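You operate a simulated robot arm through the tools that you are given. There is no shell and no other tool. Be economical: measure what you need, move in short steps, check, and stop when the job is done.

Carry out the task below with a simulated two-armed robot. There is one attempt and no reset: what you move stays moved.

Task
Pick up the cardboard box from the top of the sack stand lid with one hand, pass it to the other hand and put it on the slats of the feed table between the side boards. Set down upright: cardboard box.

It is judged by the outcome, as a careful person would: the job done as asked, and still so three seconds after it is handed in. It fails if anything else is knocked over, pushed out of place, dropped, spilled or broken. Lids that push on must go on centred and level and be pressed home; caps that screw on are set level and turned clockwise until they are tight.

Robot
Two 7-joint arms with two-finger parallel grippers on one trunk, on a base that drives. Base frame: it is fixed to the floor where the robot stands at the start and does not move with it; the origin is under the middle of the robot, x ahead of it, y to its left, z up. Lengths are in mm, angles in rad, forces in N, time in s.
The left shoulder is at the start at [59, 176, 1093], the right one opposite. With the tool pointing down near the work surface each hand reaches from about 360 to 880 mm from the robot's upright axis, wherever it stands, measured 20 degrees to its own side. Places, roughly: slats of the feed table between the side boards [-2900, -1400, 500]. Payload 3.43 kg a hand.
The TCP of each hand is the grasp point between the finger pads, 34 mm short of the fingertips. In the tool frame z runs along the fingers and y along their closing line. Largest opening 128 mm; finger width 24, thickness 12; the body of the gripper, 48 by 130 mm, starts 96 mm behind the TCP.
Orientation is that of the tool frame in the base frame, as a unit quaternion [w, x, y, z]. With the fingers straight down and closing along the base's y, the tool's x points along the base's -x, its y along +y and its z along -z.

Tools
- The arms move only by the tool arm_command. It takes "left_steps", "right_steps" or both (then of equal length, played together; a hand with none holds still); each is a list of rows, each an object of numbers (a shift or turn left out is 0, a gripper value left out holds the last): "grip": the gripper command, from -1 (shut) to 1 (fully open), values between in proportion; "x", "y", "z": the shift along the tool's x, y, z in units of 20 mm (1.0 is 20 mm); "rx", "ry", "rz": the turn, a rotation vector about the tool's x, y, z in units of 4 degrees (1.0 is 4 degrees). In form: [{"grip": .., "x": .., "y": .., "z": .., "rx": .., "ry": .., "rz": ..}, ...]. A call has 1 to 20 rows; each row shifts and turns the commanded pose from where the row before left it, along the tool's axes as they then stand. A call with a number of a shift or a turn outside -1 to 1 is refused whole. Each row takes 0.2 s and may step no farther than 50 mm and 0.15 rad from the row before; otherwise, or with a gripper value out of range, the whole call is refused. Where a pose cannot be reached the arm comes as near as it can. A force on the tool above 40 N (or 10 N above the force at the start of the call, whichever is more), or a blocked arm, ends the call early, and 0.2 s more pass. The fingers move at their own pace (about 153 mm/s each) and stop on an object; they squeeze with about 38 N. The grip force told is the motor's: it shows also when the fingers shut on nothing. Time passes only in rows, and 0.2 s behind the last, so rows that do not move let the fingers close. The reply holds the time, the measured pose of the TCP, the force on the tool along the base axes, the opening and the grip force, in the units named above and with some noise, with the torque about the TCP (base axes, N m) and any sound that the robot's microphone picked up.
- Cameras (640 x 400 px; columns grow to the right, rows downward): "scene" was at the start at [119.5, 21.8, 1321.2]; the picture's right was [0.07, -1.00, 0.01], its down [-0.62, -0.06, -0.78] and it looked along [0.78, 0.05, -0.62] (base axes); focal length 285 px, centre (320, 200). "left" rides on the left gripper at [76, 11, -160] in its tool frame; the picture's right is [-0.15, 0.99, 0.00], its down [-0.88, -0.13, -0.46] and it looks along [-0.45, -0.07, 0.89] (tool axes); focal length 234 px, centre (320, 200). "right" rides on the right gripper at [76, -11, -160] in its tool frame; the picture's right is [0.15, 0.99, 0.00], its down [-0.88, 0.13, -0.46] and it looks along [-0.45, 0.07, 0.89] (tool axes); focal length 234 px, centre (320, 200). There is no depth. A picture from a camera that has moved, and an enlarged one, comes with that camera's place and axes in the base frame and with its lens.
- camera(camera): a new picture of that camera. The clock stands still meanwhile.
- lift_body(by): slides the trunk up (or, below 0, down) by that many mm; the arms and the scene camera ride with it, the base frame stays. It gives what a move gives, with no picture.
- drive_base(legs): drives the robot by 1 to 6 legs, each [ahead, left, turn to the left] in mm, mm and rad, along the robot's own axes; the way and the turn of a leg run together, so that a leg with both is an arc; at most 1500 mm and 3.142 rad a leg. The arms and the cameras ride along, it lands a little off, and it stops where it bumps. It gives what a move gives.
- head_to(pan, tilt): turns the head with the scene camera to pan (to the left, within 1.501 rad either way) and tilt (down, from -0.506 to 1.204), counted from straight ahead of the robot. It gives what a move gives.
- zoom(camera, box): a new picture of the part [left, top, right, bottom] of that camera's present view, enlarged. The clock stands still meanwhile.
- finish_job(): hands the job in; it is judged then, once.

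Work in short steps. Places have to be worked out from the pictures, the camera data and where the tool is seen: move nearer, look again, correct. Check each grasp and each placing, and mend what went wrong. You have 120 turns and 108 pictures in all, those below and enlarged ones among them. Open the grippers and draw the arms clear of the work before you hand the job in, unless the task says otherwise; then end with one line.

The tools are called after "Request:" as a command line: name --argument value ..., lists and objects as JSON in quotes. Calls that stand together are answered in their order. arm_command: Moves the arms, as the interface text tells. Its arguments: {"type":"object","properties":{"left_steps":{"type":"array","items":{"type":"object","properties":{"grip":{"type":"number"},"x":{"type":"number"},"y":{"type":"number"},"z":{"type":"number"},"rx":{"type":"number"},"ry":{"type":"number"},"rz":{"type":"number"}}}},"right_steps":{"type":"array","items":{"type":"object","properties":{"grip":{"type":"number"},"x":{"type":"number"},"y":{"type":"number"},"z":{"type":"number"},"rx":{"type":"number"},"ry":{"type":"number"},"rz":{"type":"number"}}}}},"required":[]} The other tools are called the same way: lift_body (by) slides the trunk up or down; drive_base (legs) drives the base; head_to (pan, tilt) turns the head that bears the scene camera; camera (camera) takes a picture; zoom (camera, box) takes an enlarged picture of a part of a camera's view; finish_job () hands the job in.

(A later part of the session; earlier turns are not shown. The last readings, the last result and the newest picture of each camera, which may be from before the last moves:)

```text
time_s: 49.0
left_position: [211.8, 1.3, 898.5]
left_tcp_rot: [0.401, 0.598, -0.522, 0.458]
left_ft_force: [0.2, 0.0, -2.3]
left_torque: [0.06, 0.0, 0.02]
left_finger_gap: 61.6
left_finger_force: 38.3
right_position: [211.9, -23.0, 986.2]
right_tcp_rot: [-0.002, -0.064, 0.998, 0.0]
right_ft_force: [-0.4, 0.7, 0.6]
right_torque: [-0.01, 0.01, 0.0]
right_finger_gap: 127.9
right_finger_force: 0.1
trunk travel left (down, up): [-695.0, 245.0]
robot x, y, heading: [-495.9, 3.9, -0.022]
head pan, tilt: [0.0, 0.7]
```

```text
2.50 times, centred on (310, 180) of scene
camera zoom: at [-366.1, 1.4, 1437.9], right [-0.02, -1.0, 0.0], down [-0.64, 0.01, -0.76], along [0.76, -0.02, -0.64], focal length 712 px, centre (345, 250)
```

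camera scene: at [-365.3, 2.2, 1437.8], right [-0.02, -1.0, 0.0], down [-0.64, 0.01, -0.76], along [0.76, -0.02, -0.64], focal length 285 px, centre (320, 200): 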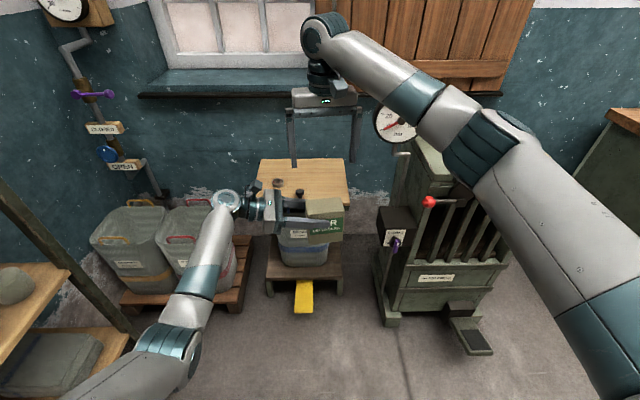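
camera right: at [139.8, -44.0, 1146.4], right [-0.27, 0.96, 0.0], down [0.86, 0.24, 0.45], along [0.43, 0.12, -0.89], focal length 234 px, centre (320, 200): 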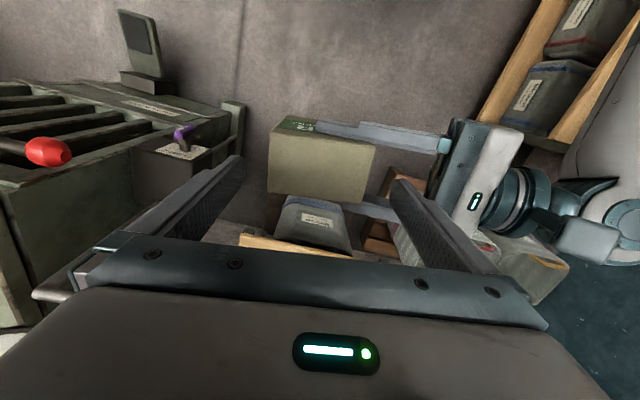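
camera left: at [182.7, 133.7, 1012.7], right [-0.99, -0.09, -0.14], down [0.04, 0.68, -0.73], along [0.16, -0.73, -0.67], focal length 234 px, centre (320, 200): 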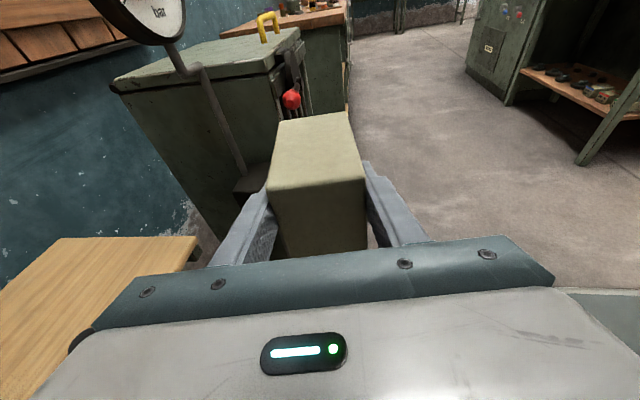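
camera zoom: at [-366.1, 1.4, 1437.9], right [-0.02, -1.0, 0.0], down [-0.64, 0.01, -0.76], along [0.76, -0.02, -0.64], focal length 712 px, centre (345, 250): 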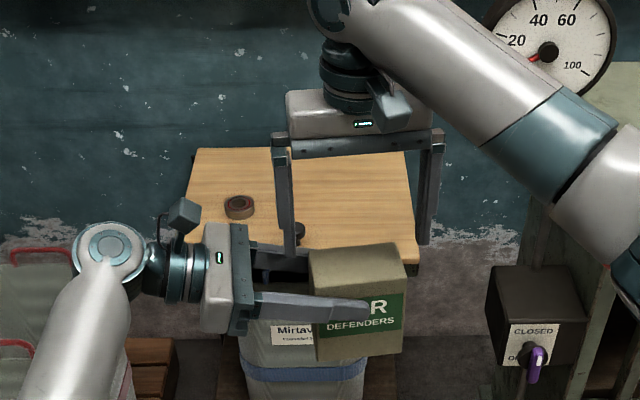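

It is centred. I continue down to z≈868, with the left finger passing between the left hand's fingers.

Request:
arm_command --right_steps '[{"z": 0.9}, {"z": 0.9}, {"z": 0.9}, {"z": 0.9}, {"z": 0.9}, {"z": 0.9}, {"z": 0.5}, {}]'

Request:
camera --camera "right"

Request:
camera --camera "left"

Request:
zoom --camera "scene" --box '[220, 100, 400, 260]'

```text
time_s: 50.8
left_position: [212.0, 1.6, 898.8]
left_tcp_rot: [0.401, 0.597, -0.522, 0.458]
left_ft_force: [0.1, 0.5, -1.6]
left_torque: [0.05, 0.01, -0.01]
left_finger_gap: 61.9
left_finger_force: 37.6
right_position: [211.9, -23.8, 867.1]
right_tcp_rot: [-0.003, -0.065, 0.998, 0.001]
right_ft_force: [-0.5, -0.1, -1.1]
right_torque: [0.0, -0.01, -0.04]
right_finger_gap: 127.7
right_finger_force: 0.1
trunk travel left (down, up): [-695.0, 245.0]
robot x, y, heading: [-501.7, 2.7, -0.024]
head pan, tilt: [0.0, 0.7]
```

```text
72 pictures are left
camera right: at [139.5, -44.5, 1027.9], right [-0.27, 0.96, 0.0], down [0.86, 0.24, 0.45], along [0.43, 0.12, -0.89], focal length 234 px, centre (320, 200)
```

right: 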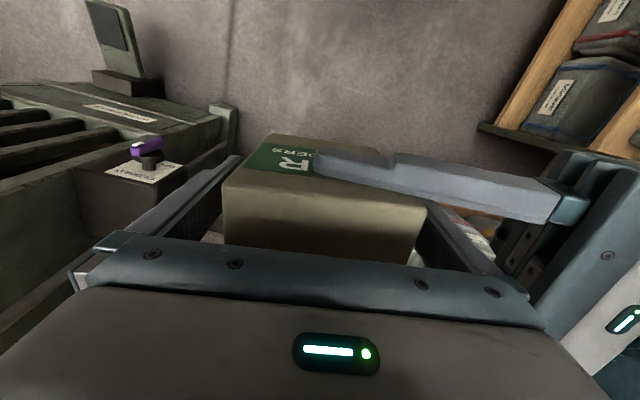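

```text
71 pictures are left
camera left: at [182.7, 133.7, 1012.7], right [-0.99, -0.09, -0.14], down [0.04, 0.68, -0.73], along [0.16, -0.73, -0.67], focal length 234 px, centre (320, 200)
```

left: 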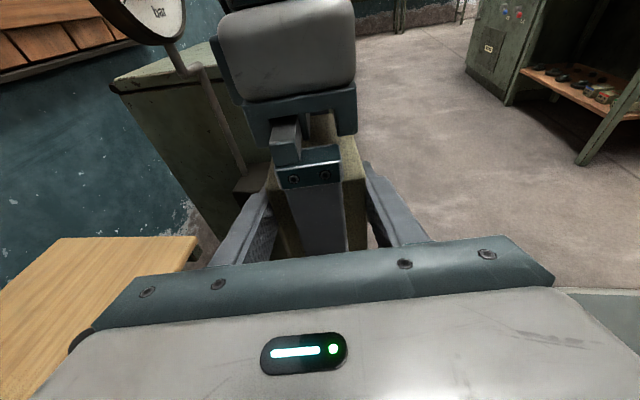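

```text
2.50 times, centred on (310, 180) of scene
camera zoom: at [-365.8, 1.3, 1437.8], right [-0.02, -1.0, 0.0], down [-0.64, 0.01, -0.76], along [0.76, -0.02, -0.64], focal length 712 px, centre (345, 250)
```

zoom: 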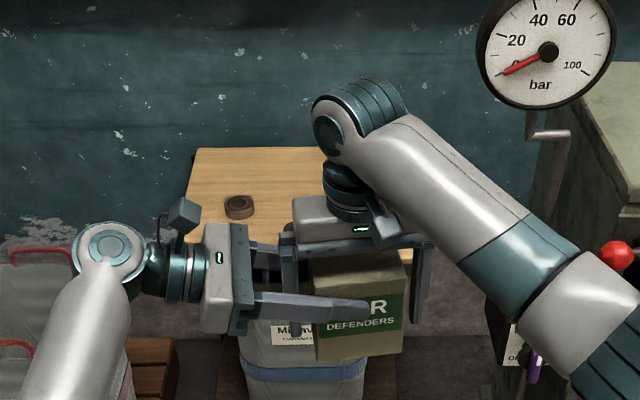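

Everything fits. I close the right hand on the box.

Request:
arm_command --right_steps '[{"grip": 0.6}, {"grip": 0.5}, {"grip": -1}, {}, {}, {}]'

Request:
camera --camera "right"

```text
time_s: 52.2
left_position: [212.0, 0.7, 897.5]
left_tcp_rot: [0.401, 0.597, -0.523, 0.457]
left_ft_force: [-1.1, 1.3, -1.1]
left_torque: [0.13, 0.12, -0.28]
left_finger_gap: 61.8
left_finger_force: 37.5
right_position: [211.4, -23.5, 866.7]
right_tcp_rot: [-0.002, -0.065, 0.998, 0.001]
right_ft_force: [0.0, -1.5, 0.6]
right_torque: [-0.07, -0.09, 0.29]
right_finger_gap: 99.9
right_finger_force: 38.5
trunk travel left (down, up): [-695.0, 245.0]
robot x, y, heading: [-501.7, 2.0, -0.022]
head pan, tilt: [0.0, 0.7]
```

```text
69 pictures are left
camera right: at [139.5, -44.5, 1028.0], right [-0.27, 0.96, 0.0], down [0.86, 0.24, 0.45], along [0.43, 0.12, -0.89], focal length 234 px, centre (320, 200)
```

right: 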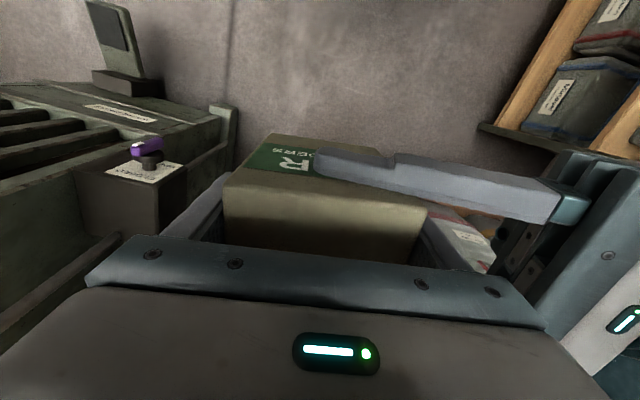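

The right grip is firm at 99.9 mm. I open the left hand and check that the box holds.

Request:
arm_command --left_steps '[{"grip": 0.1}, {"grip": 0.4}, {"grip": 1}, {}, {}]'

Request:
camera --camera "right"

Request:
zoom --camera "scene" --box '[220, 100, 400, 260]'

```text
time_s: 53.4
left_position: [212.6, 1.2, 897.9]
left_tcp_rot: [0.401, 0.597, -0.523, 0.457]
left_ft_force: [0.4, -0.8, -0.2]
left_torque: [0.02, 0.0, 0.02]
left_finger_gap: 128.0
left_finger_force: 0.0
right_position: [212.3, -22.8, 867.1]
right_tcp_rot: [-0.002, -0.064, 0.998, 0.001]
right_ft_force: [0.4, 0.3, 0.8]
right_torque: [-0.01, 0.01, -0.02]
right_finger_gap: 99.8
right_finger_force: 37.7
trunk travel left (down, up): [-695.0, 245.0]
robot x, y, heading: [-498.3, 3.0, -0.025]
head pan, tilt: [0.0, 0.7]
```

```text
68 pictures are left
camera right: at [139.5, -44.4, 1028.0], right [-0.27, 0.96, 0.0], down [0.86, 0.24, 0.45], along [0.43, 0.12, -0.89], focal length 234 px, centre (320, 200)
```

right: 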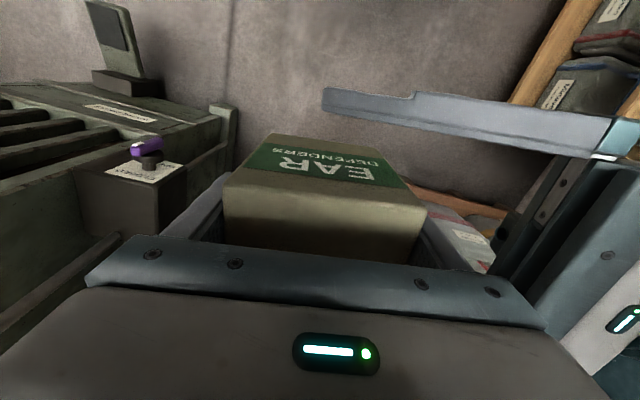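

```text
2.50 times, centred on (310, 180) of scene
camera zoom: at [-365.8, 1.3, 1437.8], right [-0.02, -1.0, 0.0], down [-0.64, 0.01, -0.76], along [0.76, -0.02, -0.64], focal length 712 px, centre (345, 250)
```

zoom: 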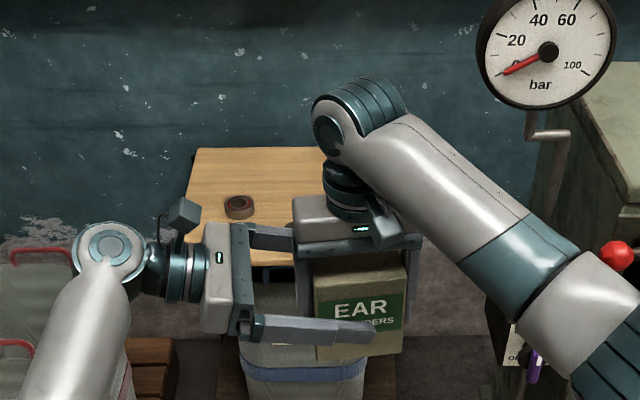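

The box is holding. I pull the left hand straight back along its fingers.

Request:
arm_command --left_steps '[{"z": -0.9}, {"z": -1}, {"z": -1}, {"z": -1}, {"z": -1}, {"z": -1}, {"z": -1}, {"z": -1}]'

Request:
camera --camera "scene"

Request:
camera --camera "right"

```text
time_s: 55.2
left_position: [191.8, 153.1, 939.0]
left_tcp_rot: [0.401, 0.597, -0.523, 0.457]
left_ft_force: [0.5, -0.3, 0.1]
left_torque: [-0.02, 0.02, 0.02]
left_finger_gap: 128.1
left_finger_force: 0.0
right_position: [211.4, -23.2, 866.7]
right_tcp_rot: [-0.002, -0.065, 0.998, 0.0]
right_ft_force: [-0.1, -0.4, -0.2]
right_torque: [0.01, -0.01, 0.01]
right_finger_gap: 99.7
right_finger_force: 38.1
trunk travel left (down, up): [-695.0, 245.0]
robot x, y, heading: [-499.0, 7.3, -0.023]
head pan, tilt: [0.0, 0.7]
```

```text
66 pictures are left
camera scene: at [-366.0, 2.0, 1437.9], right [-0.02, -1.0, 0.0], down [-0.64, 0.01, -0.76], along [0.76, -0.02, -0.64], focal length 285 px, centre (320, 200)
```

scene: 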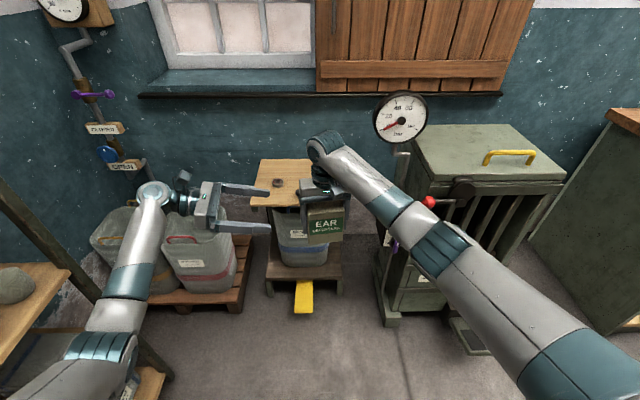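

```text
65 pictures are left
camera right: at [139.4, -44.0, 1028.2], right [-0.27, 0.96, 0.0], down [0.86, 0.24, 0.45], along [0.43, 0.12, -0.89], focal length 234 px, centre (320, 200)
```

right: 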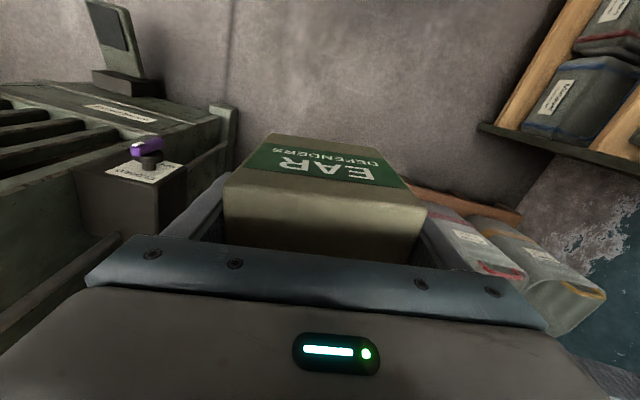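

The handover worked. Before folding the arms for travel, I look to the left, since shelves are near the left elbow.

Request:
head_to --pan 0.9 --tilt 0.7

Request:
camera --camera "scene"

Request:
head_to --pan 1.5 --tilt 0.5

Request:
camera --camera "scene"

```text
time_s: 56.4
left_position: [191.7, 152.3, 938.5]
left_tcp_rot: [0.401, 0.597, -0.522, 0.458]
left_ft_force: [-0.4, -0.1, 0.7]
left_torque: [0.0, 0.03, 0.03]
left_finger_gap: 128.1
left_finger_force: 0.1
right_position: [211.9, -22.7, 866.5]
right_tcp_rot: [-0.002, -0.065, 0.998, 0.001]
right_ft_force: [0.5, -0.4, 0.7]
right_torque: [0.02, 0.0, 0.02]
right_finger_gap: 100.0
right_finger_force: 38.0
trunk travel left (down, up): [-695.0, 245.0]
robot x, y, heading: [-499.4, 3.7, -0.017]
head pan, tilt: [0.901, 0.7]
```

```text
64 pictures are left
camera scene: at [-396.5, 68.5, 1437.8], right [0.77, -0.64, 0.0], down [-0.41, -0.5, -0.76], along [0.49, 0.59, -0.64], focal length 285 px, centre (320, 200)
```

scene: 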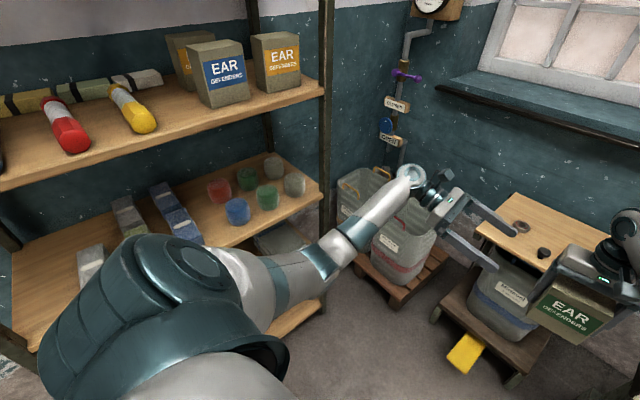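

```text
time_s: 57.4
left_position: [192.1, 152.3, 938.2]
left_tcp_rot: [0.401, 0.597, -0.523, 0.457]
left_ft_force: [0.2, 0.9, -0.2]
left_torque: [0.01, -0.04, -0.03]
left_finger_gap: 128.0
left_finger_force: 0.1
right_position: [212.6, -23.4, 865.8]
right_tcp_rot: [-0.002, -0.064, 0.998, 0.001]
right_ft_force: [0.3, -1.9, 0.0]
right_torque: [0.0, 0.03, 0.0]
right_finger_gap: 99.8
right_finger_force: 38.0
trunk travel left (down, up): [-695.0, 245.0]
robot x, y, heading: [-499.9, 5.1, -0.021]
head pan, tilt: [1.499, 0.499]
```

```text
63 pictures are left
camera scene: at [-442.3, 93.7, 1455.6], right [1.0, -0.09, 0.0], down [-0.04, -0.48, -0.88], along [0.08, 0.87, -0.48], focal length 285 px, centre (320, 200)
```

scene: 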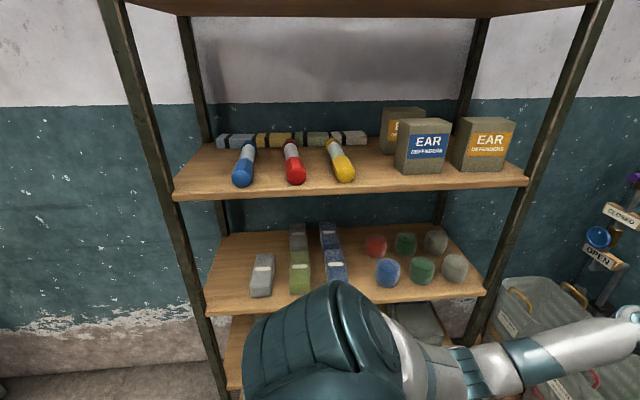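

The shelf front is at y≈640, so there is enough margin. I fold both arms for travel: the right hand pulls back and up with the box level, and the left hand turns back upright and draws in.

Request:
arm_command --left_steps '[{"ry": -1}, {"ry": -1}, {"ry": -1, "y": 0.7}, {"ry": -1, "y": 0.7}, {"ry": -1, "y": 0.7}, {"ry": -1, "y": 0.7}, {"ry": -1, "y": 0.7}, {"ry": -1, "y": 0.7}, {"ry": -1, "y": 0.7}, {"ry": -1, "y": 0.7}, {"ry": -1, "y": 0.7}, {"ry": -1, "y": 0.7}, {"ry": -1, "y": 0.7}, {"ry": -1, "y": 0.7}, {"ry": -1, "y": 0.7}, {"ry": -1, "y": 0.7}]' --right_steps '[{"x": 0.3, "y": -0.1, "z": -0.1}, {"x": 0.6, "y": -0.2, "z": -0.2}, {"x": 0.85, "y": -0.24, "z": -0.2}, {"x": 0.85, "y": -0.24, "z": -0.2}, {"x": 0.85, "y": -0.24, "z": -0.2}, {"x": 0.85, "y": -0.24, "z": -0.2}, {"x": 0.85, "y": -0.24, "z": -0.2}, {"x": 0.85, "y": -0.24, "z": -0.2}, {"x": 0.85, "y": -0.24, "z": -0.2}, {"x": 0.85, "y": -0.24, "z": -0.2}, {"x": 0.85, "y": -0.24, "z": -0.2}, {"x": 0.85, "y": -0.24, "z": -0.2}, {"x": 0.85, "y": -0.24, "z": -0.2}, {"x": 0.85, "y": -0.24, "z": -0.2}, {"x": 0.6, "y": -0.2, "z": -0.1}, {"x": 0.3}]'

Request:
head_to --pan 0 --tilt 0.8

Request:
camera --camera "scene"

Request:
camera --camera "right"

```text
time_s: 60.8
left_position: [-3.3, 127.9, 939.0]
left_tcp_rot: [0.062, 0.75, -0.655, 0.071]
left_ft_force: [0.1, -0.1, 0.3]
left_torque: [0.04, -0.01, 0.0]
left_finger_gap: 127.9
left_finger_force: 0.1
right_position: [-17.9, -122.5, 924.3]
right_tcp_rot: [-0.002, -0.065, 0.998, 0.0]
right_ft_force: [-0.3, 0.0, -1.3]
right_torque: [-0.04, -0.02, 0.03]
right_finger_gap: 99.4
right_finger_force: 38.1
trunk travel left (down, up): [-695.0, 245.0]
robot x, y, heading: [-500.5, 4.6, -0.023]
head pan, tilt: [1.499, 0.499]
```

```text
time_s: 62.4
left_position: [-2.5, 127.7, 939.9]
left_tcp_rot: [0.064, 0.749, -0.655, 0.071]
left_ft_force: [-0.8, -0.5, 1.1]
left_torque: [0.0, 0.01, 0.01]
left_finger_gap: 127.9
left_finger_force: 0.0
right_position: [-17.5, -122.3, 924.0]
right_tcp_rot: [-0.003, -0.065, 0.998, 0.001]
right_ft_force: [-0.8, 0.4, -2.0]
right_torque: [-0.01, 0.0, 0.0]
right_finger_gap: 99.9
right_finger_force: 37.7
trunk travel left (down, up): [-695.0, 245.0]
robot x, y, heading: [-499.5, -0.6, -0.022]
head pan, tilt: [0.0, 0.799]
```

```text
62 pictures are left
camera scene: at [-370.3, 1.4, 1429.6], right [-0.02, -1.0, 0.0], down [-0.72, 0.01, -0.7], along [0.7, -0.01, -0.72], focal length 285 px, centre (320, 200)
```

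scene: 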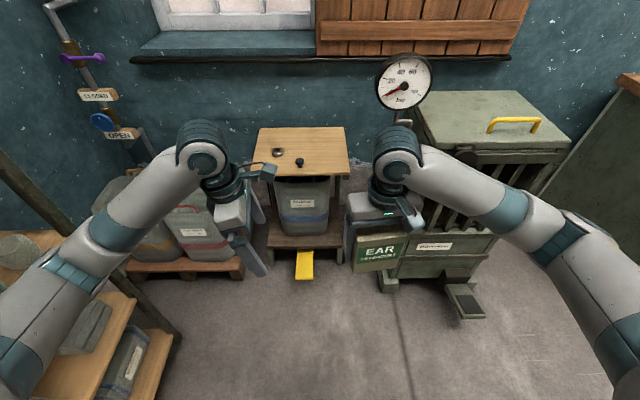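

```text
61 pictures are left
camera right: at [-90.0, -142.7, 1085.1], right [-0.27, 0.96, 0.0], down [0.86, 0.24, 0.45], along [0.43, 0.12, -0.89], focal length 234 px, centre (320, 200)
```

right: 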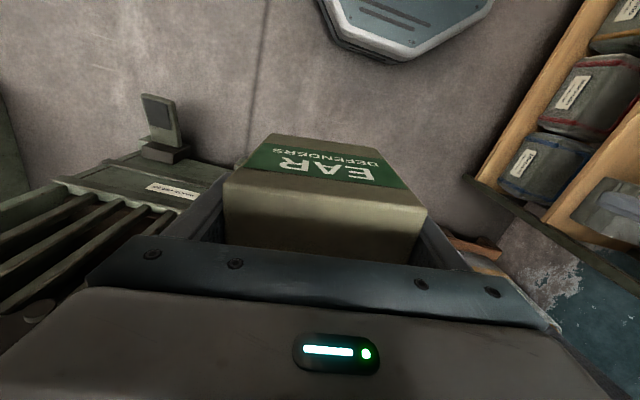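

The box is steady. I turn the robot right in place, in open space, to face -x and survey the way to the feed table.

Request:
drive_base --legs '[[0, 0, -1.55], [0, 0, -1.55]]'

Request:
head_to --pan 0 --tilt 0.3

Request:
camera --camera "scene"

Request:
head_to --pan 0.8 --tilt 0.3

Request:
camera --camera "scene"

```text
time_s: 70.3
left_position: [-988.5, -144.9, 939.9]
left_tcp_rot: [-0.073, 0.636, 0.766, 0.062]
left_ft_force: [0.7, -0.3, -0.2]
left_torque: [-0.02, 0.01, 0.0]
left_finger_gap: 128.0
left_finger_force: 0.0
right_position: [-986.2, 104.2, 924.2]
right_tcp_rot: [0.001, 0.996, 0.089, 0.003]
right_ft_force: [-1.2, 0.9, -2.1]
right_torque: [0.02, -0.01, 0.0]
right_finger_gap: 100.0
right_finger_force: 38.0
trunk travel left (down, up): [-695.0, 245.0]
robot x, y, heading: [-500.0, -1.1, -3.113]
head pan, tilt: [0.0, 0.799]
```

```text
time_s: 71.3
left_position: [-988.1, -142.9, 939.2]
left_tcp_rot: [-0.073, 0.636, 0.766, 0.063]
left_ft_force: [-0.1, 0.0, -0.3]
left_torque: [-0.02, 0.0, -0.01]
left_finger_gap: 128.1
left_finger_force: 0.0
right_position: [-985.9, 104.3, 923.8]
right_tcp_rot: [0.0, 0.996, 0.091, 0.002]
right_ft_force: [0.7, 0.0, -1.5]
right_torque: [-0.01, -0.03, -0.01]
right_finger_gap: 99.8
right_finger_force: 38.0
trunk travel left (down, up): [-695.0, 245.0]
robot x, y, heading: [-501.2, 4.8, -3.114]
head pan, tilt: [0.0, 0.3]
```

```text
60 pictures are left
camera scene: at [-645.4, -0.2, 1473.9], right [-0.03, 1.0, 0.0], down [0.3, 0.01, -0.95], along [-0.95, -0.03, -0.3], focal length 285 px, centre (320, 200)
```

scene: 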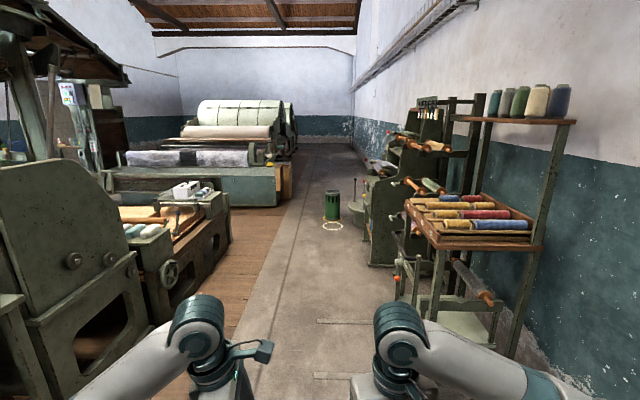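

```text
time_s: 72.4
left_position: [-988.1, -144.1, 939.4]
left_tcp_rot: [-0.073, 0.637, 0.765, 0.063]
left_ft_force: [0.0, 0.6, 0.3]
left_torque: [-0.01, -0.01, 0.01]
left_finger_gap: 127.8
left_finger_force: 0.1
right_position: [-987.4, 105.3, 924.1]
right_tcp_rot: [0.0, 0.996, 0.09, 0.002]
right_ft_force: [-0.8, -0.5, -1.9]
right_torque: [-0.04, -0.01, -0.01]
right_finger_gap: 99.7
right_finger_force: 37.7
trunk travel left (down, up): [-695.0, 245.0]
robot x, y, heading: [-494.9, 3.7, -3.113]
head pan, tilt: [0.799, 0.3]
```

```text
59 pictures are left
camera scene: at [-615.2, -66.2, 1474.0], right [-0.74, 0.68, 0.0], down [0.2, 0.22, -0.96], along [-0.65, -0.7, -0.3], focal length 285 px, centre (320, 200)
```

scene: 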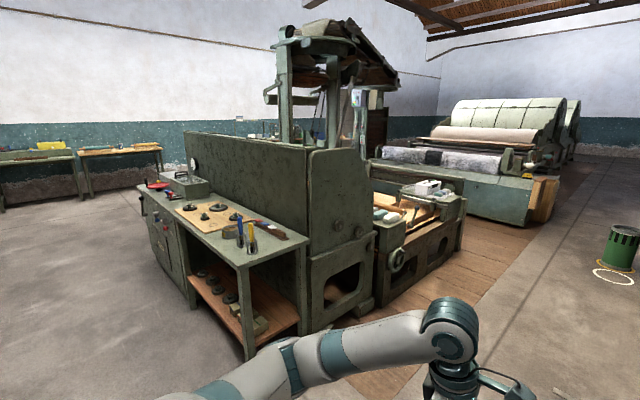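

The feed table should project near (167,227) in the straight view, behind the green machine. I'll zoom on it.

Request:
zoom --camera "scene" --box '[340, 150, 480, 260]'

Request:
head_to --pan 0.2 --tilt 0.4

Request:
zoom --camera "scene" --box '[120, 100, 340, 270]'

```text
3.64 times, centred on (410, 205) of scene
camera zoom: at [-615.2, -66.2, 1474.0], right [-0.74, 0.68, 0.0], down [0.2, 0.22, -0.96], along [-0.65, -0.7, -0.3], focal length 1036 px, centre (-7, 182)
```

zoom: 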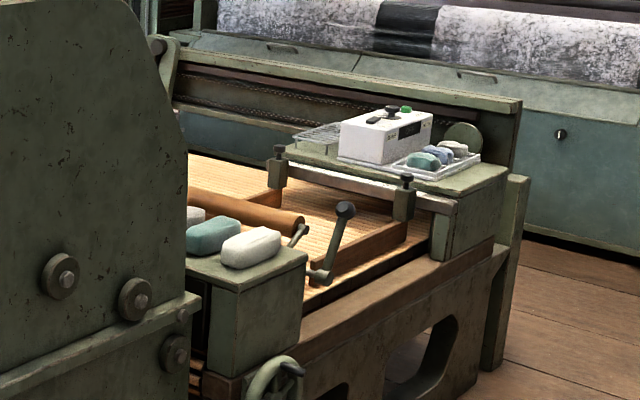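

```text
time_s: 73.4
left_position: [-988.3, -144.2, 939.3]
left_tcp_rot: [-0.073, 0.637, 0.765, 0.061]
left_ft_force: [0.3, 1.0, -0.9]
left_torque: [0.04, -0.01, -0.02]
left_finger_gap: 127.8
left_finger_force: 0.0
right_position: [-987.3, 104.7, 924.3]
right_tcp_rot: [0.0, 0.996, 0.09, 0.002]
right_ft_force: [0.2, 0.2, -2.9]
right_torque: [0.0, -0.04, 0.0]
right_finger_gap: 100.2
right_finger_force: 38.1
trunk travel left (down, up): [-695.0, 245.0]
robot x, y, heading: [-500.4, 5.6, -3.108]
head pan, tilt: [0.201, 0.4]
```

```text
2.35 times, centred on (230, 185) of scene
camera zoom: at [-642.2, -18.7, 1464.7], right [-0.23, 0.97, 0.0], down [0.38, 0.09, -0.92], along [-0.9, -0.21, -0.39], focal length 670 px, centre (532, 235)
```

zoom: 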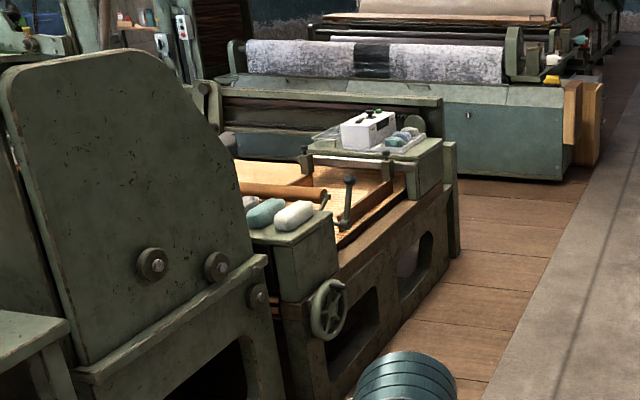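

The feed table is the slatted bed beyond the green machine, and I can reach it from the aisle. I drive ahead along the aisle, then turn left to face it.

Request:
drive_base --legs '[[1400, 0, 0], [900, 0, 0]]'

Request:
head_to --pan 1.3 --tilt 0.5

Request:
camera --camera "scene"

```text
time_s: 84.6
left_position: [-3266.8, -210.2, 938.9]
left_tcp_rot: [-0.073, 0.635, 0.766, 0.062]
left_ft_force: [0.6, 0.2, -0.5]
left_torque: [0.03, -0.01, 0.06]
left_finger_gap: 128.0
left_finger_force: 0.1
right_position: [-3265.0, 39.4, 923.4]
right_tcp_rot: [0.0, 0.996, 0.089, 0.002]
right_ft_force: [0.7, 1.1, -1.9]
right_torque: [-0.01, -0.01, -0.02]
right_finger_gap: 99.7
right_finger_force: 37.7
trunk travel left (down, up): [-695.0, 245.0]
robot x, y, heading: [-2773.9, -66.6, -3.112]
head pan, tilt: [0.201, 0.4]
```

```text
time_s: 86.0
left_position: [-3266.3, -209.4, 940.2]
left_tcp_rot: [-0.074, 0.636, 0.766, 0.062]
left_ft_force: [-0.3, -0.3, 0.6]
left_torque: [-0.04, 0.03, 0.03]
left_finger_gap: 127.7
left_finger_force: 0.0
right_position: [-3264.6, 39.6, 923.7]
right_tcp_rot: [0.0, 0.996, 0.089, 0.003]
right_ft_force: [-0.2, -1.0, -2.6]
right_torque: [-0.01, -0.05, -0.02]
right_finger_gap: 100.0
right_finger_force: 38.0
trunk travel left (down, up): [-695.0, 245.0]
robot x, y, heading: [-2777.0, -59.5, -3.112]
head pan, tilt: [1.3, 0.499]
```

```text
56 pictures are left
camera scene: at [-2851.6, -151.3, 1455.6], right [-0.97, 0.24, 0.0], down [0.11, 0.46, -0.88], along [-0.21, -0.85, -0.48], focal length 285 px, centre (320, 200)
```

scene: 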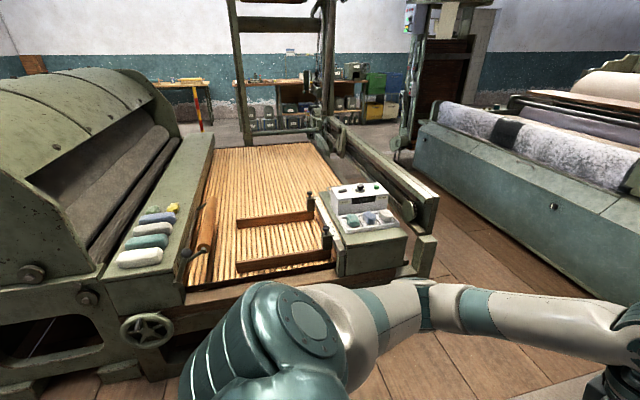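

Now the bed is visible: slats at z≈500 with two short brown side boards running along x, and a gap between them of about y -1640 to -1290, x -3060 to -2720. I turn left to face it and look again.

Request:
drive_base --legs '[[0, 0, 1.542]]'

Request:
head_to --pan 0 --tilt 0.6

Request:
camera --camera "scene"

```text
time_s: 90.1
left_position: [-2648.1, -556.9, 938.9]
left_tcp_rot: [-0.095, -0.072, 0.993, -0.006]
left_ft_force: [0.6, 0.1, 0.5]
left_torque: [-0.02, 0.02, 0.02]
left_finger_gap: 127.9
left_finger_force: 0.1
right_position: [-2896.5, -544.5, 924.4]
right_tcp_rot: [-0.001, 0.655, 0.756, 0.003]
right_ft_force: [0.2, -0.1, -2.1]
right_torque: [0.0, -0.01, -0.01]
right_finger_gap: 99.7
right_finger_force: 38.3
trunk travel left (down, up): [-695.0, 245.0]
robot x, y, heading: [-2776.9, -58.5, -1.579]
head pan, tilt: [1.3, 0.499]
```

```text
time_s: 91.6
left_position: [-2647.1, -555.7, 939.7]
left_tcp_rot: [-0.096, -0.072, 0.993, -0.006]
left_ft_force: [0.7, 0.3, 0.3]
left_torque: [0.02, 0.01, -0.02]
left_finger_gap: 128.0
left_finger_force: 0.0
right_position: [-2897.3, -545.4, 924.8]
right_tcp_rot: [-0.001, 0.656, 0.755, 0.003]
right_ft_force: [0.1, -0.2, -2.8]
right_torque: [0.0, -0.01, 0.01]
right_finger_gap: 99.9
right_finger_force: 37.9
trunk travel left (down, up): [-695.0, 245.0]
robot x, y, heading: [-2776.0, -63.1, -1.579]
head pan, tilt: [0.0, 0.6]
```

```text
55 pictures are left
camera scene: at [-2780.6, -200.4, 1446.5], right [-1.0, 0.01, 0.0], down [0.0, 0.57, -0.82], along [-0.01, -0.82, -0.57], focal length 285 px, centre (320, 200)
```

scene: 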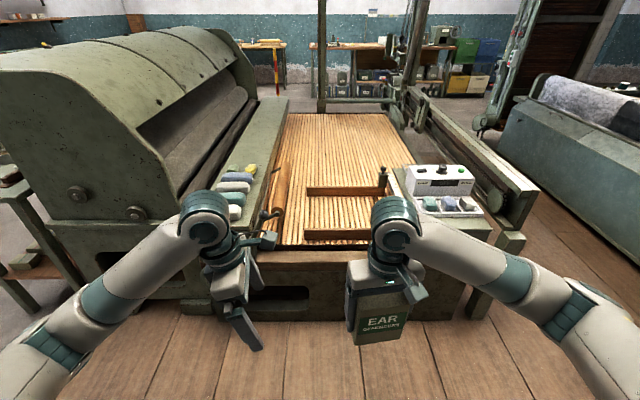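

The bed's front frame is at y≈-1120 and the goal centre is about (-2905,-1445). I pull the left hand back and up out of the way, then drive ahead 640 mm.

Request:
arm_command --left_steps '[{"z": -0.8, "y": 0.4}, {"z": -0.8, "y": 0.4}, {"z": -0.8, "y": 0.4}, {"z": -0.8, "y": 0.4}, {"z": -0.8, "y": 0.4}, {"z": -0.8, "y": 0.4}, {"z": -0.8, "y": 0.4}, {"z": -0.8, "y": 0.4}]'

Request:
drive_base --legs '[[500, 0, 0.009], [130, 0, 0]]'

Request:
camera --camera "scene"

Request:
camera --camera "right"

```text
time_s: 93.4
left_position: [-2582.0, -558.2, 1022.1]
left_tcp_rot: [-0.096, -0.07, 0.993, -0.006]
left_ft_force: [0.2, 0.0, -0.1]
left_torque: [0.01, 0.02, 0.04]
left_finger_gap: 127.7
left_finger_force: 0.0
left hand out of reach, approached as far as the arm can: row 1, 2, 3, 4, 5, 6, 7, 8
right_position: [-2896.8, -544.9, 923.4]
right_tcp_rot: [-0.002, 0.655, 0.755, 0.003]
right_ft_force: [0.3, 0.5, -2.1]
right_torque: [0.02, 0.0, 0.02]
right_finger_gap: 99.6
right_finger_force: 37.8
trunk travel left (down, up): [-695.0, 245.0]
robot x, y, heading: [-2777.6, -62.7, -1.581]
head pan, tilt: [0.0, 0.6]
```

```text
time_s: 97.2
left_position: [-2579.8, -1182.4, 1021.6]
left_tcp_rot: [-0.097, -0.074, 0.993, -0.007]
left_ft_force: [0.3, -0.6, -0.3]
left_torque: [0.0, 0.01, 0.0]
left_finger_gap: 128.0
left_finger_force: 0.0
right_position: [-2895.1, -1170.3, 923.2]
right_tcp_rot: [-0.002, 0.652, 0.758, 0.003]
right_ft_force: [-0.4, 0.7, -2.3]
right_torque: [-0.01, -0.04, -0.02]
right_finger_gap: 99.8
right_finger_force: 37.5
trunk travel left (down, up): [-695.0, 245.0]
robot x, y, heading: [-2775.8, -684.7, -1.573]
head pan, tilt: [0.0, 0.6]
```

```text
54 pictures are left
camera scene: at [-2781.8, -825.7, 1446.6], right [-1.0, 0.0, 0.0], down [0.0, 0.56, -0.83], along [0.0, -0.83, -0.56], focal length 285 px, centre (320, 200)
```

scene: 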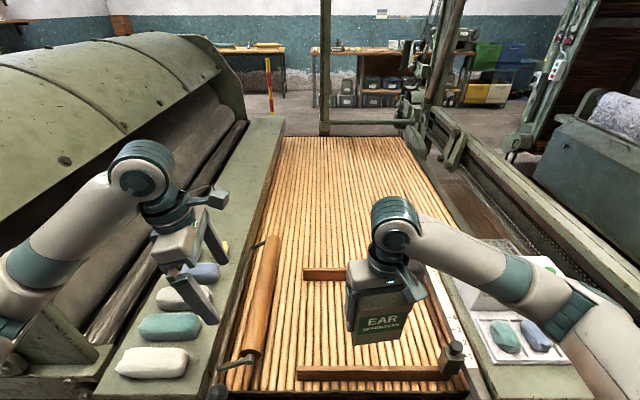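

```text
53 pictures are left
camera right: at [-2917.5, -1099.1, 1085.2], right [0.96, 0.29, 0.0], down [0.26, -0.85, 0.45], along [0.13, -0.43, -0.89], focal length 234 px, centre (320, 200)
```

right: 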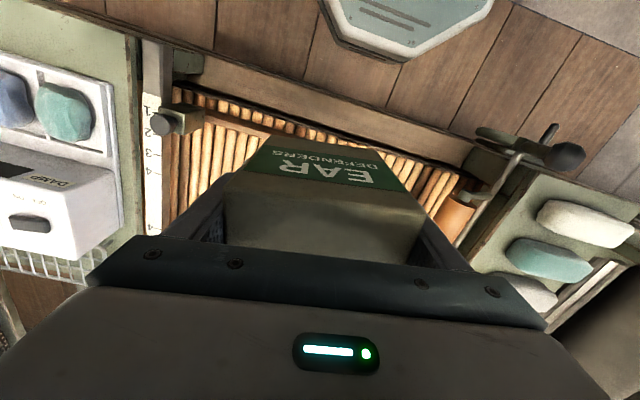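

The goal region between the boards spans about y -1623 to -1283 and x -3150 to -2720. I move the box horizontally over (-2905,-1450) while it is still high.

Request:
arm_command --right_steps '[{"x": -0.5, "y": -0.1}, {"x": -0.95, "y": -0.18}, {"x": -0.95, "y": -0.18}, {"x": -0.95, "y": -0.18}, {"x": -0.95, "y": -0.18}, {"x": -0.95, "y": -0.18}, {"x": -0.95, "y": -0.18}, {"x": -0.95, "y": -0.18}, {"x": -0.95, "y": -0.18}, {"x": -0.95, "y": -0.18}, {"x": -0.95, "y": -0.18}, {"x": -0.95, "y": -0.18}, {"x": -0.95, "y": -0.18}, {"x": -0.95, "y": -0.18}, {"x": -0.9, "y": -0.14}, {}]'

Request:
camera --camera "scene"

Request:
camera --camera "right"

```text
time_s: 100.6
left_position: [-2580.6, -1183.1, 1020.8]
left_tcp_rot: [-0.097, -0.073, 0.993, -0.007]
left_ft_force: [0.3, 1.0, 1.0]
left_torque: [0.0, -0.01, -0.01]
left_finger_gap: 128.0
left_finger_force: 0.1
right_position: [-2904.7, -1451.8, 923.2]
right_tcp_rot: [-0.001, 0.652, 0.758, 0.003]
right_ft_force: [0.5, 0.3, -2.0]
right_torque: [0.0, 0.0, -0.02]
right_finger_gap: 99.6
right_finger_force: 37.9
trunk travel left (down, up): [-695.0, 245.0]
robot x, y, heading: [-2777.4, -689.7, -1.569]
head pan, tilt: [0.0, 0.6]
```

```text
52 pictures are left
camera scene: at [-2782.1, -826.2, 1446.5], right [-1.0, 0.0, 0.0], down [0.0, 0.57, -0.82], along [0.0, -0.82, -0.57], focal length 285 px, centre (320, 200)
```

scene: 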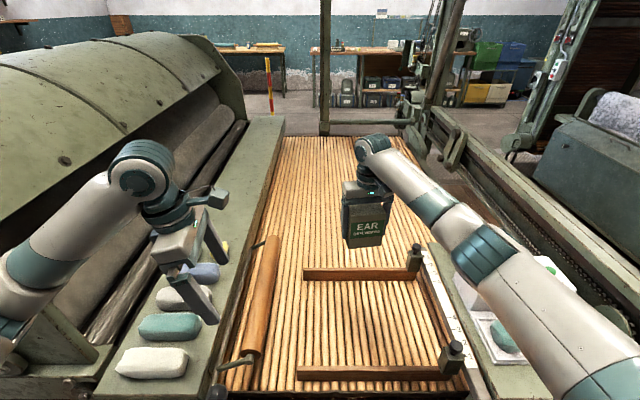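

```text
51 pictures are left
camera right: at [-2927.5, -1379.4, 1083.8], right [0.96, 0.29, 0.0], down [0.26, -0.85, 0.45], along [0.13, -0.43, -0.89], focal length 234 px, centre (320, 200)
```

right: 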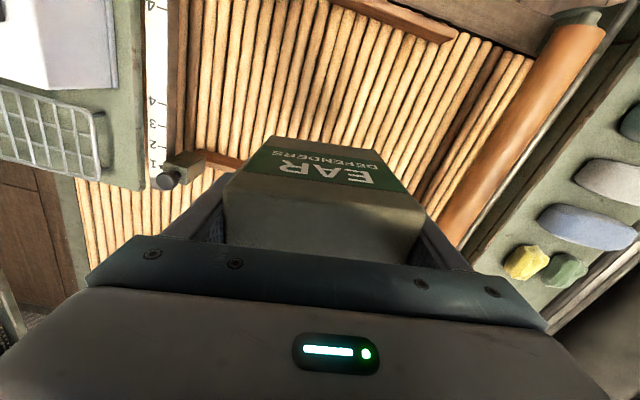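

The target projects to about (353,314), right between the boards. I lower the arm to TCP z≈620 first.

Request:
arm_command --right_steps '[{"z": 0.5}, {"z": 0.9}, {"z": 0.9}, {"z": 0.9}, {"z": 0.9}, {"z": 0.9}, {"z": 0.9}, {"z": 0.9}, {"z": 0.9}, {"z": 0.9}, {"z": 0.9}, {"z": 0.9}, {"z": 0.9}, {"z": 0.9}, {"z": 0.9}, {"z": 0.9}, {"z": 0.6}, {}]'

Request:
camera --camera "scene"

Request:
camera --camera "right"

```text
time_s: 104.4
left_position: [-2581.4, -1182.9, 1023.2]
left_tcp_rot: [-0.097, -0.074, 0.993, -0.007]
left_ft_force: [0.8, -0.7, 0.0]
left_torque: [0.02, 0.0, -0.02]
left_finger_gap: 127.9
left_finger_force: 0.1
right_position: [-2907.0, -1433.9, 635.1]
right_tcp_rot: [-0.002, 0.652, 0.758, 0.002]
right_ft_force: [-0.6, 0.3, -2.7]
right_torque: [0.02, 0.02, -0.01]
right_finger_gap: 99.5
right_finger_force: 38.0
right hand out of reach, approached as far as the arm can: row 15, 16, 17
trunk travel left (down, up): [-695.0, 245.0]
robot x, y, heading: [-2779.8, -688.3, -1.574]
head pan, tilt: [0.0, 0.6]
```

```text
50 pictures are left
camera scene: at [-2781.8, -826.4, 1446.5], right [-1.0, 0.0, 0.0], down [0.0, 0.57, -0.82], along [0.0, -0.82, -0.57], focal length 285 px, centre (320, 200)
```

scene: 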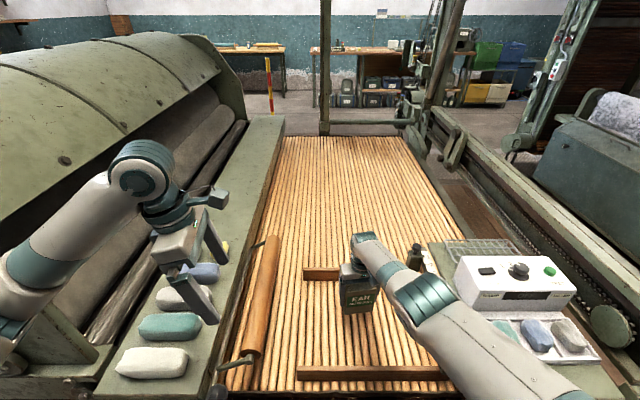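

```text
49 pictures are left
camera right: at [-2930.9, -1361.1, 796.4], right [0.96, 0.29, 0.0], down [0.26, -0.85, 0.45], along [0.13, -0.43, -0.89], focal length 234 px, centre (320, 200)
```

right: 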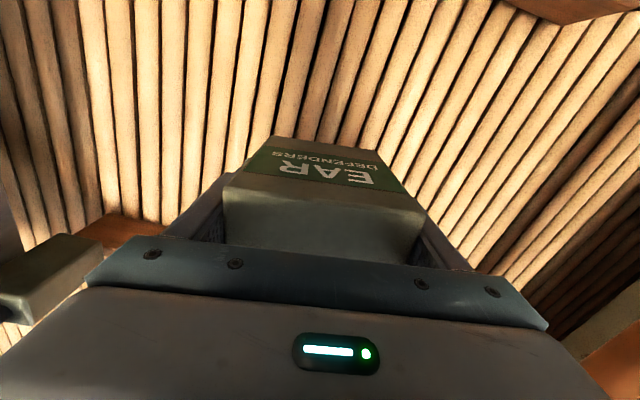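

The arm is at its reach limit at z=635, so I must lower the trunk by about 90 mm. First I check clearances beside both arms.

Request:
head_to --pan 0.9 --tilt 0.6

Request:
camera --camera "scene"

Request:
head_to --pan -0.7 --tilt 0.8

Request:
camera --camera "scene"

Request:
camera --camera "left"

```text
time_s: 105.6
left_position: [-2581.0, -1181.2, 1021.8]
left_tcp_rot: [-0.096, -0.074, 0.993, -0.006]
left_ft_force: [0.1, -1.0, 0.3]
left_torque: [-0.01, 0.0, 0.0]
left_finger_gap: 127.9
left_finger_force: 0.1
right_position: [-2909.3, -1433.7, 635.2]
right_tcp_rot: [-0.001, 0.653, 0.758, 0.003]
right_ft_force: [0.0, 0.5, -2.2]
right_torque: [0.02, 0.04, 0.01]
right_finger_gap: 99.7
right_finger_force: 38.1
trunk travel left (down, up): [-695.0, 245.0]
robot x, y, heading: [-2780.1, -688.7, -1.57]
head pan, tilt: [0.901, 0.6]
```

```text
48 pictures are left
camera scene: at [-2712.5, -793.0, 1446.5], right [-0.62, -0.78, 0.0], down [-0.44, 0.35, -0.82], along [0.65, -0.51, -0.57], focal length 285 px, centre (320, 200)
```

scene: 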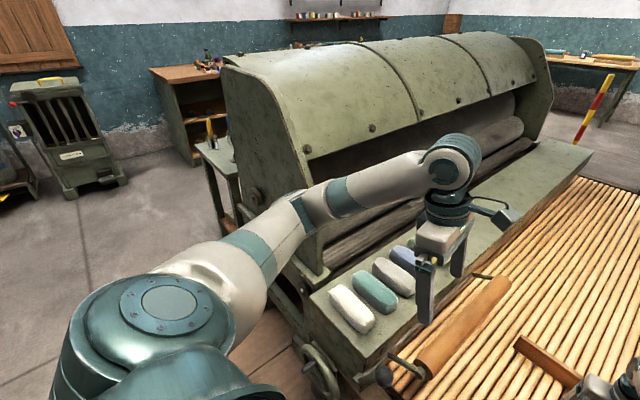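

```text
time_s: 107.2
left_position: [-2581.1, -1182.8, 1022.7]
left_tcp_rot: [-0.096, -0.074, 0.993, -0.006]
left_ft_force: [0.2, 0.9, 1.3]
left_torque: [0.0, 0.0, -0.01]
left_finger_gap: 127.8
left_finger_force: 0.1
right_position: [-2907.2, -1433.2, 636.0]
right_tcp_rot: [-0.002, 0.652, 0.758, 0.003]
right_ft_force: [0.2, 0.9, -1.9]
right_torque: [-0.03, -0.01, 0.0]
right_finger_gap: 99.7
right_finger_force: 38.1
trunk travel left (down, up): [-695.0, 245.0]
robot x, y, heading: [-2779.3, -690.4, -1.57]
head pan, tilt: [-0.7, 0.799]
```

```text
47 pictures are left
camera scene: at [-2833.6, -799.8, 1429.6], right [-0.77, 0.64, 0.0], down [0.46, 0.55, -0.7], along [-0.45, -0.53, -0.72], focal length 285 px, centre (320, 200)
```

scene: 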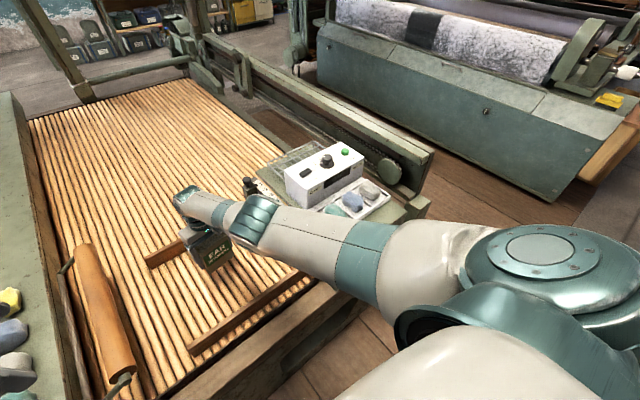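

```text
46 pictures are left
camera left: at [-2625.0, -1177.8, 1192.8], right [0.0, 1.0, -0.03], down [0.96, 0.01, 0.28], along [0.28, -0.02, -0.96], focal length 234 px, centre (320, 200)
```

left: 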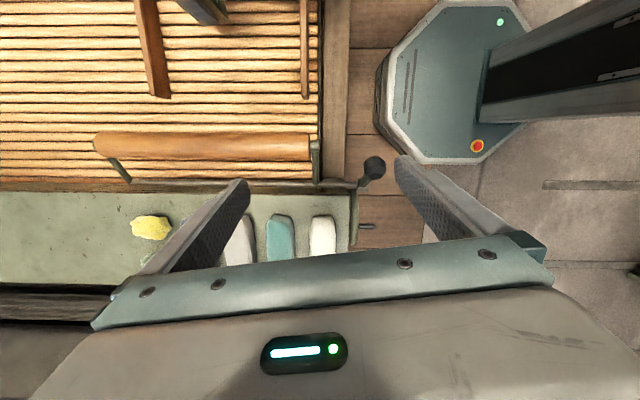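

Both sides are clear; the drum plate is at x>-2200 and the console at x<-3300. I raise the hand 60 mm, lower the trunk 130 mm, and then do the final lowering with the arm, which has a force stop.

Request:
arm_command --right_steps '[{"z": -0.7}, {"z": -0.8}, {"z": -0.8}, {"z": -0.7}, {}]'

Request:
lift_body --by -130

Request:
head_to --pan -0.1 --tilt 0.8

Request:
camera --camera "scene"

Request:
camera --camera "right"

```text
time_s: 108.5
left_position: [-2580.5, -1183.6, 1021.8]
left_tcp_rot: [-0.096, -0.074, 0.993, -0.006]
left_ft_force: [-0.8, 0.7, -0.4]
left_torque: [0.0, 0.01, 0.02]
left_finger_gap: 127.9
left_finger_force: 0.1
right_position: [-2908.7, -1434.1, 696.5]
right_tcp_rot: [-0.001, 0.652, 0.758, 0.002]
right_ft_force: [0.0, 0.0, -2.4]
right_torque: [0.03, -0.01, -0.01]
right_finger_gap: 99.8
right_finger_force: 37.8
trunk travel left (down, up): [-695.0, 245.0]
robot x, y, heading: [-2779.7, -689.7, -1.571]
head pan, tilt: [-0.7, 0.799]
```

```text
time_s: 110.0
left_position: [-2580.5, -1181.8, 891.8]
left_tcp_rot: [-0.096, -0.073, 0.993, -0.007]
left_ft_force: [-0.1, -0.4, 0.4]
left_torque: [0.02, -0.01, 0.0]
left_finger_gap: 128.1
left_finger_force: 0.1
right_position: [-2908.1, -1433.5, 566.5]
right_tcp_rot: [-0.002, 0.652, 0.759, 0.002]
right_ft_force: [0.1, 0.6, -2.3]
right_torque: [0.03, 0.0, -0.03]
right_finger_gap: 100.0
right_finger_force: 38.0
trunk travel left (down, up): [-565.0, 375.0]
robot x, y, heading: [-2780.2, -687.2, -1.572]
head pan, tilt: [-0.7, 0.799]
```

```text
time_s: 111.0
left_position: [-2580.7, -1182.7, 892.4]
left_tcp_rot: [-0.097, -0.075, 0.993, -0.007]
left_ft_force: [0.9, -0.3, -0.1]
left_torque: [-0.02, -0.01, 0.0]
left_finger_gap: 127.9
left_finger_force: 0.0
right_position: [-2909.0, -1434.0, 565.6]
right_tcp_rot: [-0.001, 0.652, 0.758, 0.003]
right_ft_force: [-0.2, -0.2, -2.5]
right_torque: [0.03, -0.03, 0.0]
right_finger_gap: 99.9
right_finger_force: 38.8
trunk travel left (down, up): [-565.0, 375.0]
robot x, y, heading: [-2779.4, -683.3, -1.573]
head pan, tilt: [-0.099, 0.799]
```

```text
45 pictures are left
camera scene: at [-2789.8, -818.2, 1299.6], right [-0.99, 0.1, 0.0], down [0.07, 0.71, -0.7], along [-0.07, -0.69, -0.72], focal length 285 px, centre (320, 200)
```

scene: 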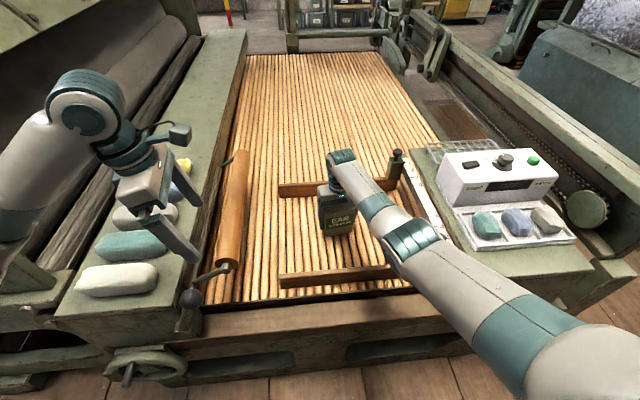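

```text
44 pictures are left
camera right: at [-2931.3, -1361.4, 726.9], right [0.96, 0.29, 0.0], down [0.26, -0.85, 0.45], along [0.13, -0.43, -0.89], focal length 234 px, centre (320, 200)
```

right: 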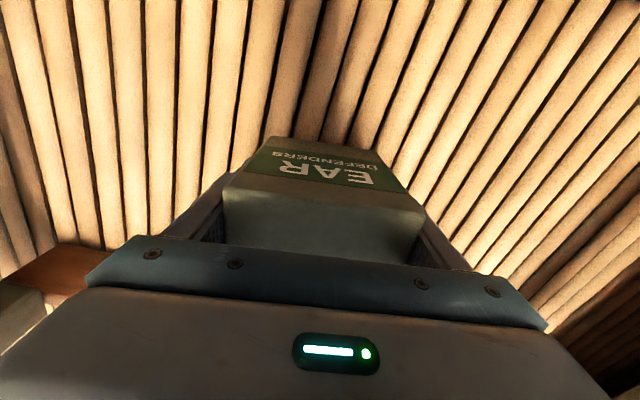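

The box sits between the boards with about 18 mm to go. I lower in small steps and watch the force.

Request:
arm_command --right_steps '[{"z": 0.2}, {"z": 0.2}, {"z": 0.2}, {"z": 0.1}, {}]'

Request:
arm_command --right_steps '[{"z": 0.1}, {"z": 0.1}, {}]'

Request:
zoom --camera "scene" --box '[270, 130, 420, 300]'

```text
time_s: 112.2
left_position: [-2580.6, -1180.5, 893.6]
left_tcp_rot: [-0.096, -0.074, 0.993, -0.009]
left_ft_force: [-0.5, 1.1, 0.2]
left_torque: [0.02, -0.03, 0.0]
left_finger_gap: 128.0
left_finger_force: 0.0
right_position: [-2909.8, -1434.7, 556.4]
right_tcp_rot: [0.001, 0.652, 0.758, -0.001]
right_ft_force: [-5.1, -1.1, 28.2]
right_torque: [0.52, 0.18, -0.04]
right_finger_gap: 99.8
right_finger_force: 38.0
trunk travel left (down, up): [-565.0, 375.0]
robot x, y, heading: [-2780.2, -687.5, -1.573]
head pan, tilt: [-0.099, 0.799]
```

```text
time_s: 113.0
left_position: [-2580.4, -1179.6, 894.0]
left_tcp_rot: [-0.097, -0.074, 0.993, -0.008]
left_ft_force: [-0.9, 0.8, -0.4]
left_torque: [0.01, 0.0, -0.06]
left_finger_gap: 128.0
left_finger_force: 0.2
right_position: [-2908.9, -1432.6, 549.8]
right_tcp_rot: [0.001, 0.652, 0.758, 0.0]
right_ft_force: [-5.1, -3.5, 28.2]
right_torque: [-0.09, 0.12, -0.08]
right_finger_gap: 99.5
right_finger_force: 38.1
trunk travel left (down, up): [-565.0, 375.0]
robot x, y, heading: [-2778.3, -689.3, -1.571]
head pan, tilt: [-0.099, 0.799]
```

```text
2.35 times, centred on (345, 215) of scene
camera zoom: at [-2789.4, -814.7, 1300.1], right [-0.99, 0.1, 0.0], down [0.07, 0.71, -0.7], along [-0.07, -0.7, -0.72], focal length 670 px, centre (261, 165)
```

zoom: 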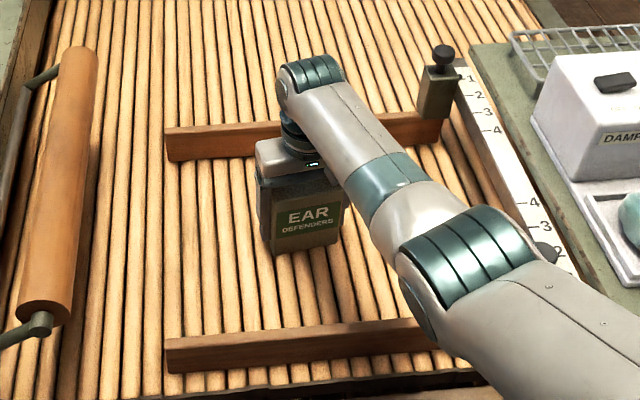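

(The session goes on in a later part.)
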